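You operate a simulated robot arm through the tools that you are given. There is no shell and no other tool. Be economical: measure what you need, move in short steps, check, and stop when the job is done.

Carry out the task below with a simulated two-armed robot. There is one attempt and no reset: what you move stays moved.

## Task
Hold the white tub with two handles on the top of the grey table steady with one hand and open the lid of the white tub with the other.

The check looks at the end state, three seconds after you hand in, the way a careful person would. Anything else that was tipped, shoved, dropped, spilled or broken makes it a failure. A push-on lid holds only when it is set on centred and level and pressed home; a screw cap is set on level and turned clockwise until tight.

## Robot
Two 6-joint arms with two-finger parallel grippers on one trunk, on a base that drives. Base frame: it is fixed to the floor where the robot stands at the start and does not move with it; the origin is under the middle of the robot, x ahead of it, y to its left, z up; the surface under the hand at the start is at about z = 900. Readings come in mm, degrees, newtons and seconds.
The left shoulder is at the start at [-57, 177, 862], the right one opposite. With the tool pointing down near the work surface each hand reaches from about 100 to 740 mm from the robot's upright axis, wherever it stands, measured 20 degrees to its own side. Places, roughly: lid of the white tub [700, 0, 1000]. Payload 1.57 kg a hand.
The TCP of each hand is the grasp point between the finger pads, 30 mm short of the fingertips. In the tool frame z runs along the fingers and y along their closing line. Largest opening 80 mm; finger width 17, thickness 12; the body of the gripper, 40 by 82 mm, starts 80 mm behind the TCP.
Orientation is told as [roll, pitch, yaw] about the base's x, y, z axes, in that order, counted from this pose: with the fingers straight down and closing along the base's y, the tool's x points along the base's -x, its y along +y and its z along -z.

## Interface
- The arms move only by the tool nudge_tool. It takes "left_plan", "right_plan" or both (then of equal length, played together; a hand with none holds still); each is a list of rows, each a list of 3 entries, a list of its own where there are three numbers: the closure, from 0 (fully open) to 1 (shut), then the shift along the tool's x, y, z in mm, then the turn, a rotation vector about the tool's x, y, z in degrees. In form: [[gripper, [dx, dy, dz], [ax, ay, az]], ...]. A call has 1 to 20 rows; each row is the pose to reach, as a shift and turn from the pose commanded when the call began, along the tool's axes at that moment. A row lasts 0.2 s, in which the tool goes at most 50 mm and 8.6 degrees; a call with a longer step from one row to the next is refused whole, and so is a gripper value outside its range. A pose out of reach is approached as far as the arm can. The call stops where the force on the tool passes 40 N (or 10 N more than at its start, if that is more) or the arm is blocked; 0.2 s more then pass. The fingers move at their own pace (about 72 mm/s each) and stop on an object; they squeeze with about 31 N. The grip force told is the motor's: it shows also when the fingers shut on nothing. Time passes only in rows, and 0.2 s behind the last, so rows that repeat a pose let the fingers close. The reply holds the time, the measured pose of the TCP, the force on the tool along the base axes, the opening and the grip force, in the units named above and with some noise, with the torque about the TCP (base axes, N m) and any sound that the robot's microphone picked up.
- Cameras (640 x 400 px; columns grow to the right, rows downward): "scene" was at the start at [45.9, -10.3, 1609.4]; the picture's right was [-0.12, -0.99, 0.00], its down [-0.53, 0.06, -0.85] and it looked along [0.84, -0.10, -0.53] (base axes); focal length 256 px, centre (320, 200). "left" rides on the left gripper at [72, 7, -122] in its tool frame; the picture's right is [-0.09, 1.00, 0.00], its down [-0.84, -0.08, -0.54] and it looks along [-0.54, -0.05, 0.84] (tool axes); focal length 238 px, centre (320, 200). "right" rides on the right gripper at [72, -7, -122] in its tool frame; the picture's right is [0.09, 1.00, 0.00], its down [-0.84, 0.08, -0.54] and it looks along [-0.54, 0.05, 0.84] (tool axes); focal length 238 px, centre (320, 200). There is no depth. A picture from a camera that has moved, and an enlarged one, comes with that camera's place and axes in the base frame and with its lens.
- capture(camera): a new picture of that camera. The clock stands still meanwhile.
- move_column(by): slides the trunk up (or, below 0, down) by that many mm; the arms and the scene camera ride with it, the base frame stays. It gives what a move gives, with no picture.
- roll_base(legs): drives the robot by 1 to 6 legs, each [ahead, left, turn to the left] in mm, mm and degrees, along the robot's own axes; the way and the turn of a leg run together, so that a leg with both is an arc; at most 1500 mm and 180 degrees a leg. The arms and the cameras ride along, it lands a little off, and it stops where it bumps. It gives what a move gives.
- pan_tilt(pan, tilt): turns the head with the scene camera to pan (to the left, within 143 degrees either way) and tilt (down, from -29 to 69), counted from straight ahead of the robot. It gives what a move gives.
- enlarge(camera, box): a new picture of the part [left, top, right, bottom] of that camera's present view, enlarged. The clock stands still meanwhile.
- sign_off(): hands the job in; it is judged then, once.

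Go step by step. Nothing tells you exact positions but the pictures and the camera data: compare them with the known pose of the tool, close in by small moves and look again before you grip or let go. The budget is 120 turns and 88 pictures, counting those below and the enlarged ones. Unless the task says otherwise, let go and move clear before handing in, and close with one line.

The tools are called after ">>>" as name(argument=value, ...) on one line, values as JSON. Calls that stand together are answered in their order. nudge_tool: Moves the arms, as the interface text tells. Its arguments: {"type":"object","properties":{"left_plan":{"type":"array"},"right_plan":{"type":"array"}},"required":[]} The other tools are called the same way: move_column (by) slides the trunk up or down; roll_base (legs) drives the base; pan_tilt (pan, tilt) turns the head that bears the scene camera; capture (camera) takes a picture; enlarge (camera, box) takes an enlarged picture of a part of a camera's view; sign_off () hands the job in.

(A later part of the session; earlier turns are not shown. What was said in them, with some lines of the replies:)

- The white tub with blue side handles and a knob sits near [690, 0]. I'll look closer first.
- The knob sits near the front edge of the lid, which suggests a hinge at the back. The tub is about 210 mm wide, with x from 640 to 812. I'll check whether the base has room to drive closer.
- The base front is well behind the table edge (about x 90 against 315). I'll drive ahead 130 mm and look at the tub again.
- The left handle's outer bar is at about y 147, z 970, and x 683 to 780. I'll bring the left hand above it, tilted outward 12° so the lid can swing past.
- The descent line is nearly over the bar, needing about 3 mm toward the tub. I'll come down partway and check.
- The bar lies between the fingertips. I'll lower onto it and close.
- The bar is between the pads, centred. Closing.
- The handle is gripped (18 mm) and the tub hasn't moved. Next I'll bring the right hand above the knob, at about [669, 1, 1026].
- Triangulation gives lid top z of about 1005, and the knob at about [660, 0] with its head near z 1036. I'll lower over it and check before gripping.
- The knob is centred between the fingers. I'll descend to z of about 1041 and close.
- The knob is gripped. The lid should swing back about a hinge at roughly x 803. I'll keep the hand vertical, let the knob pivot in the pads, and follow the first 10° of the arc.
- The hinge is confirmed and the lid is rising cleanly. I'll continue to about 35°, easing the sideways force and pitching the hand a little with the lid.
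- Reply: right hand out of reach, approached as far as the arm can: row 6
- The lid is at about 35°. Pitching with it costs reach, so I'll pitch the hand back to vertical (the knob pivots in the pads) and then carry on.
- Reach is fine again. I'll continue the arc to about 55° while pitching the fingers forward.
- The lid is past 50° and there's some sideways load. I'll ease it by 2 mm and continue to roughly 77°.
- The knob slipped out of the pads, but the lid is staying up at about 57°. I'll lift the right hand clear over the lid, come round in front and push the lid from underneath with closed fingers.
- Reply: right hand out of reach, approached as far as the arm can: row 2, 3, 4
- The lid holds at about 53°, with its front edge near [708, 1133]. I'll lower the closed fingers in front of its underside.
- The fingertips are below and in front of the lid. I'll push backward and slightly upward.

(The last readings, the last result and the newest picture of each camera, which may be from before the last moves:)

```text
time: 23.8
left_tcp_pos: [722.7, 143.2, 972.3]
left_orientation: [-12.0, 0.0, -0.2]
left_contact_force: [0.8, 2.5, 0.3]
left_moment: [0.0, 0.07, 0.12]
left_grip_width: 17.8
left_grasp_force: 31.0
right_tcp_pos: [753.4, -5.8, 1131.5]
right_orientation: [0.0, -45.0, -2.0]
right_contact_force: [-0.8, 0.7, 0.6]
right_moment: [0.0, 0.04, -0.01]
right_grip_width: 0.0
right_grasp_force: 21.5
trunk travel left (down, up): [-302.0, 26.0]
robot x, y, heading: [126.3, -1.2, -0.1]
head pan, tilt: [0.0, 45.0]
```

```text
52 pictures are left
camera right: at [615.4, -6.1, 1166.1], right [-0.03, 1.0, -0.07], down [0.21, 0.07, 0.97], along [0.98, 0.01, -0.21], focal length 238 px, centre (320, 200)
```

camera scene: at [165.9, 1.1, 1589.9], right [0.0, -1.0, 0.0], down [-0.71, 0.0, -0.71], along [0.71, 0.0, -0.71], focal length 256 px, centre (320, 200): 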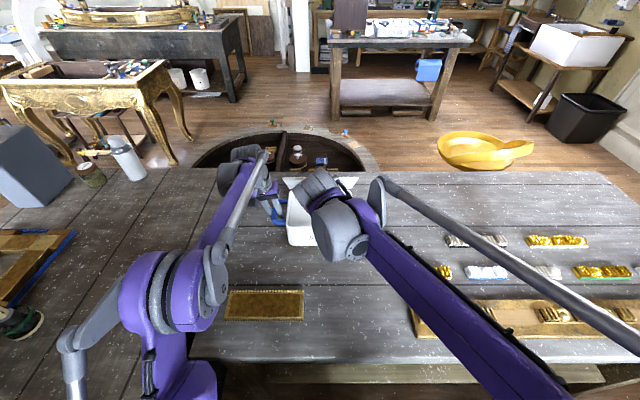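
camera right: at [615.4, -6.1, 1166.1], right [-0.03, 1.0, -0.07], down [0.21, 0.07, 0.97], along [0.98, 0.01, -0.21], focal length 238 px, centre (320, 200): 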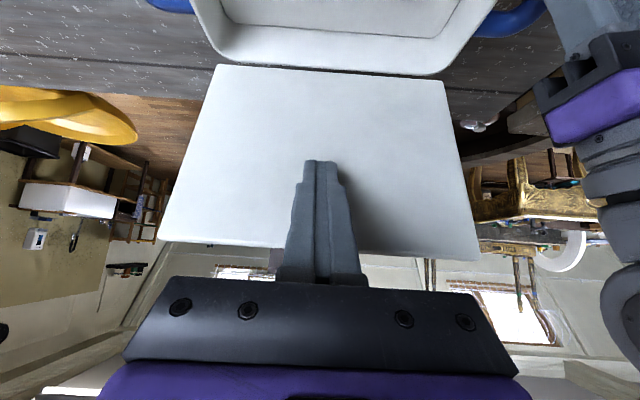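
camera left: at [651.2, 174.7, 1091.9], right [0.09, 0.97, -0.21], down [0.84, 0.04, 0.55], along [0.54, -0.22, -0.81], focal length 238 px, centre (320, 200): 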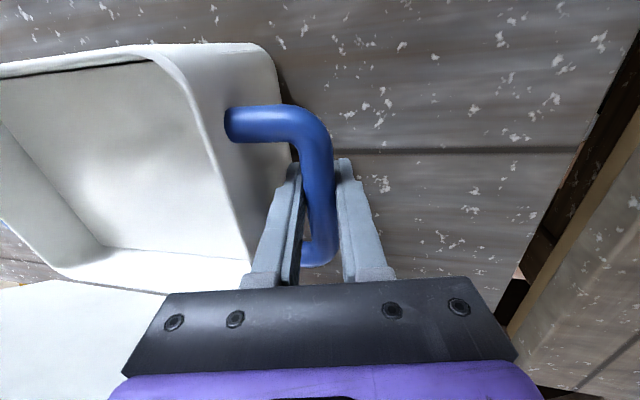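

The lid is moving easily and is now about 75°. I'll push further, just past vertical.

>>> nudge_tool(left_plan=[[1, [0, 0, 0], [0, 0, 0]], [1, [0, 0, 0], [0, 0, 0]], [1, [0, 0, 0], [0, 0, 0]], [1, [0, 0, 0], [0, 0, 0]], [1, [0, 0, 0], [0, 0, 0]], [1, [0, 0, 0], [0, 0, 0]]], right_plan=[[1, [-5, 0, 5], [0, 0, 0]], [1, [-10, 0, 10], [0, 0, 0]], [1, [-15, 0, 15], [0, 0, 0]], [1, [-20, 0, 20], [0, 0, 0]], [1, [-25, 0, 25], [0, 0, 0]], [1, [-29, 0, 29], [0, 0, 0]]])

>>> capture(camera="right")

>>> enlarge(camera="scene", box=[220, 130, 420, 260])

```text
time: 25.2
left_tcp_pos: [723.9, 144.3, 972.1]
left_orientation: [-12.0, 0.0, 0.0]
left_contact_force: [0.4, 1.7, 0.3]
left_moment: [0.03, 0.06, 0.11]
left_grip_width: 17.8
left_grasp_force: 31.2
right_tcp_pos: [795.6, -6.7, 1132.0]
right_orientation: [0.0, -45.0, -2.1]
right_contact_force: [-0.8, 0.3, -0.6]
right_moment: [0.02, 0.0, 0.02]
right_grip_width: 0.0
right_grasp_force: 21.0
trunk travel left (down, up): [-302.0, 26.0]
robot x, y, heading: [128.8, 2.4, -0.1]
head pan, tilt: [0.0, 45.0]
```

```text
51 pictures are left
camera right: at [657.3, -8.0, 1166.4], right [-0.03, 1.0, -0.07], down [0.21, 0.07, 0.97], along [0.98, 0.01, -0.21], focal length 238 px, centre (320, 200)
```

right: 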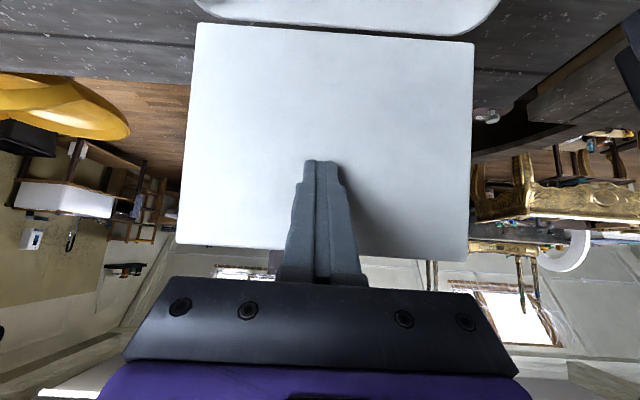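

```text
3.08 times, centred on (320, 195) of scene
camera zoom: at [165.9, 0.9, 1589.9], right [0.0, -1.0, 0.0], down [-0.71, 0.0, -0.71], along [0.71, 0.0, -0.71], focal length 789 px, centre (320, 215)
```

zoom: 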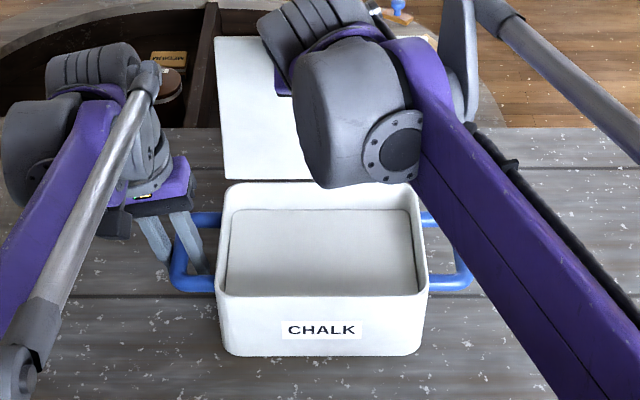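

The lid is about vertical. I'll back the right hand straight away toward the robot and see whether the lid stays.

>>> nudge_tool(left_plan=[[1, [0, 0, 0], [0, 0, 0]], [1, [0, 0, 0], [0, 0, 0]], [1, [0, 0, 0], [0, 0, 0]], [1, [0, 0, 0], [0, 0, 0]], [1, [0, 0, 0], [0, 0, 0]], [1, [0, 0, 0], [0, 0, 0]], [1, [0, 0, 0], [0, 0, 0]], [1, [0, 0, 0], [0, 0, 0]]], right_plan=[[1, [10, 0, -10], [0, 0, 0]], [1, [30, 0, -30], [0, 0, 0]], [1, [55, 0, -55], [0, 0, 0]], [1, [80, 0, -80], [0, 0, 0]], [1, [106, 0, -106], [0, 0, 0]], [1, [106, -30, -140], [0, 0, 0]], [1, [106, -60, -175], [0, 0, 0]], [1, [106, -90, -210], [0, 0, 0]]])

>>> capture(camera="right")

>>> capture(camera="scene")

```text
time: 27.0
left_tcp_pos: [720.7, 142.5, 971.8]
left_orientation: [-11.9, -0.1, -0.2]
left_contact_force: [-0.9, 2.2, -0.5]
left_moment: [-0.16, -0.26, 0.11]
left_grip_width: 17.6
left_grasp_force: 31.0
right_tcp_pos: [566.0, -87.8, 1206.8]
right_orientation: [0.0, -45.1, -2.1]
right_contact_force: [-0.3, -0.3, 0.7]
right_moment: [-0.01, 0.0, 0.0]
right_grip_width: 0.0
right_grasp_force: 21.3
trunk travel left (down, up): [-302.0, 26.0]
robot x, y, heading: [126.0, -4.8, -0.4]
head pan, tilt: [0.0, 45.0]
```

```text
49 pictures are left
camera right: at [428.2, -89.0, 1241.0], right [-0.03, 1.0, -0.07], down [0.21, 0.07, 0.98], along [0.98, 0.01, -0.21], focal length 238 px, centre (320, 200)
```

right: 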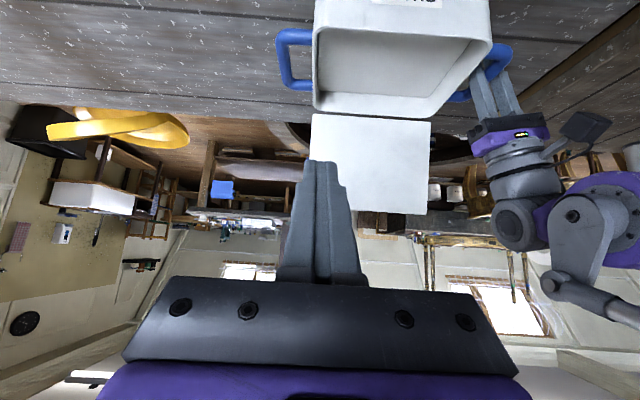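

```text
48 pictures are left
camera scene: at [164.8, 0.4, 1589.9], right [0.0, -1.0, 0.0], down [-0.71, 0.0, -0.71], along [0.71, 0.0, -0.71], focal length 256 px, centre (320, 200)
```

scene: 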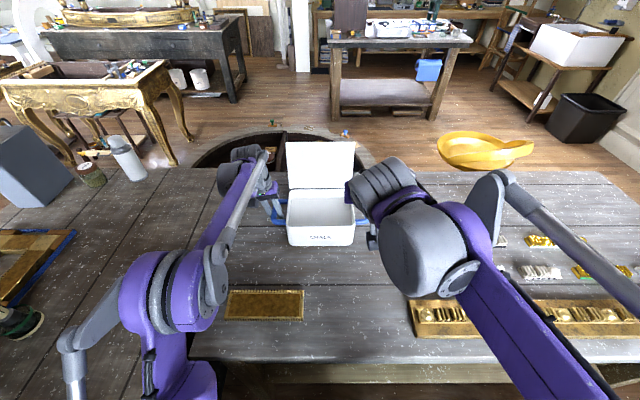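

The lid stands open on its own. I'll release the left hand gently and withdraw along its fingers.

>>> nudge_tool(left_plan=[[0.7, [0, 0, 0], [0, 0, 0]], [0.575, [0, 0, 0], [0, 0, 0]], [0.575, [0, 0, 0], [0, 0, 0]], [0.575, [0, 0, -15], [0, 0, 0]], [0.575, [0, 0, -35], [0, 0, 0]], [0.575, [0, 0, -65], [0, 0, 0]], [0.575, [0, 10, -100], [0, 0, 0]], [0.575, [40, 25, -130], [0, 0, 0]], [0.575, [80, 40, -150], [0, 0, 0]]])

>>> capture(camera="scene")

>>> enlarge(camera="scene", box=[240, 120, 400, 260])

```text
refused: row 8 steps farther than a row can; nothing moved
```

```text
47 pictures are left
camera scene: at [164.8, 0.4, 1589.9], right [0.0, -1.0, 0.0], down [-0.71, 0.0, -0.71], along [0.71, 0.0, -0.71], focal length 256 px, centre (320, 200)
```

scene: 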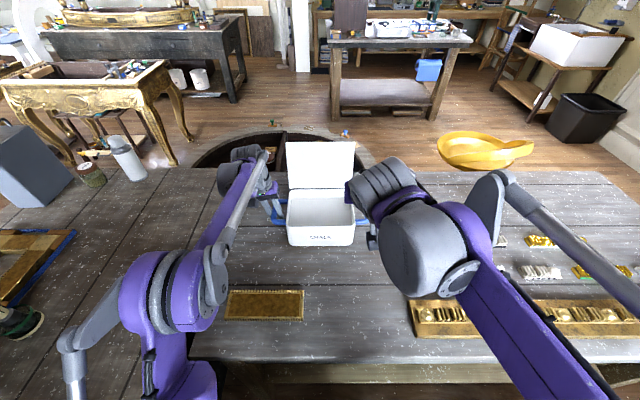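

```text
2.86 times, centred on (320, 190) of scene
camera zoom: at [164.8, 0.4, 1589.9], right [0.0, -1.0, 0.0], down [-0.71, 0.0, -0.71], along [0.71, 0.0, -0.71], focal length 733 px, centre (320, 229)
```

zoom: 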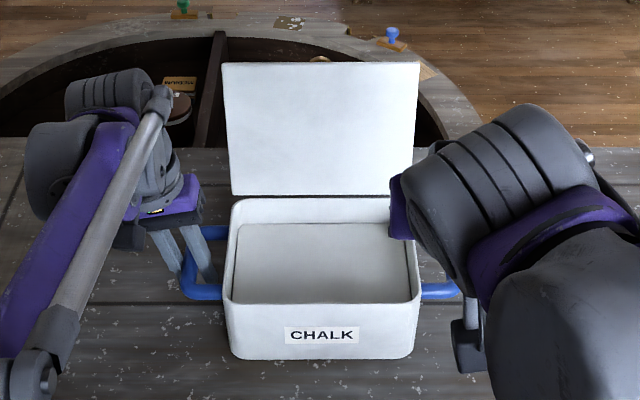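

The lid is steady and the last step was refused for size, so I'll repeat the release with smaller steps.

>>> nudge_tool(left_plan=[[0.7, [0, 0, 0], [0, 0, 0]], [0.575, [0, 0, 0], [0, 0, 0]], [0.575, [0, 0, 0], [0, 0, 0]], [0.575, [0, 0, -15], [0, 0, 0]], [0.575, [0, 0, -35], [0, 0, 0]], [0.575, [0, 0, -65], [0, 0, 0]], [0.575, [0, 10, -100], [0, 0, 0]], [0.575, [25, 20, -125], [0, 0, 0]], [0.575, [50, 30, -150], [0, 0, 0]], [0.575, [80, 40, -165], [0, 0, 0]]])

>>> enlarge(camera="scene", box=[240, 120, 400, 260])

```text
time: 29.2
left_tcp_pos: [640.5, 218.4, 1126.5]
left_orientation: [-12.0, -0.1, -0.1]
left_contact_force: [-0.4, 0.5, -0.3]
left_moment: [-0.03, -0.04, 0.01]
left_grip_width: 34.0
left_grasp_force: 0.1
right_tcp_pos: [566.2, -87.6, 1206.6]
right_orientation: [-0.1, -45.1, -2.1]
right_contact_force: [0.4, -0.8, 0.4]
right_moment: [0.0, 0.02, 0.01]
right_grip_width: 0.2
right_grasp_force: 21.4
trunk travel left (down, up): [-302.0, 26.0]
robot x, y, heading: [127.3, -0.3, -0.3]
head pan, tilt: [0.0, 45.0]
```

```text
2.86 times, centred on (320, 190) of scene
camera zoom: at [163.9, 0.6, 1589.9], right [0.0, -1.0, 0.0], down [-0.71, 0.0, -0.71], along [0.71, 0.0, -0.71], focal length 733 px, centre (320, 229)
```

zoom: 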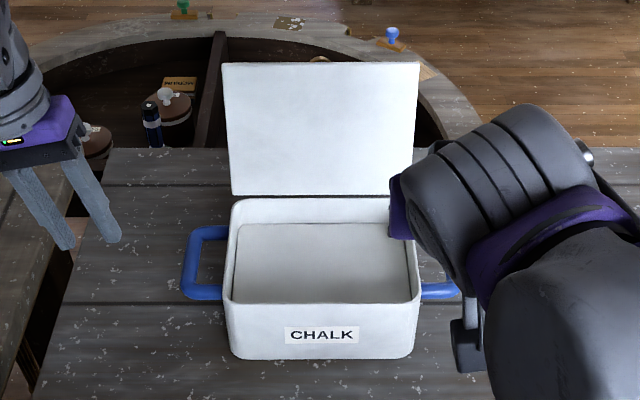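

The tub is in place, the lid stands open on its own, and both hands are clear, so I'm handing in.

>>> sign_off()

```text
The job is handed in.
```

The white tub's hinged lid is open at about vertical and stays up by itself; the left hand held the tub by its handle throughout, and nothing else was touched.
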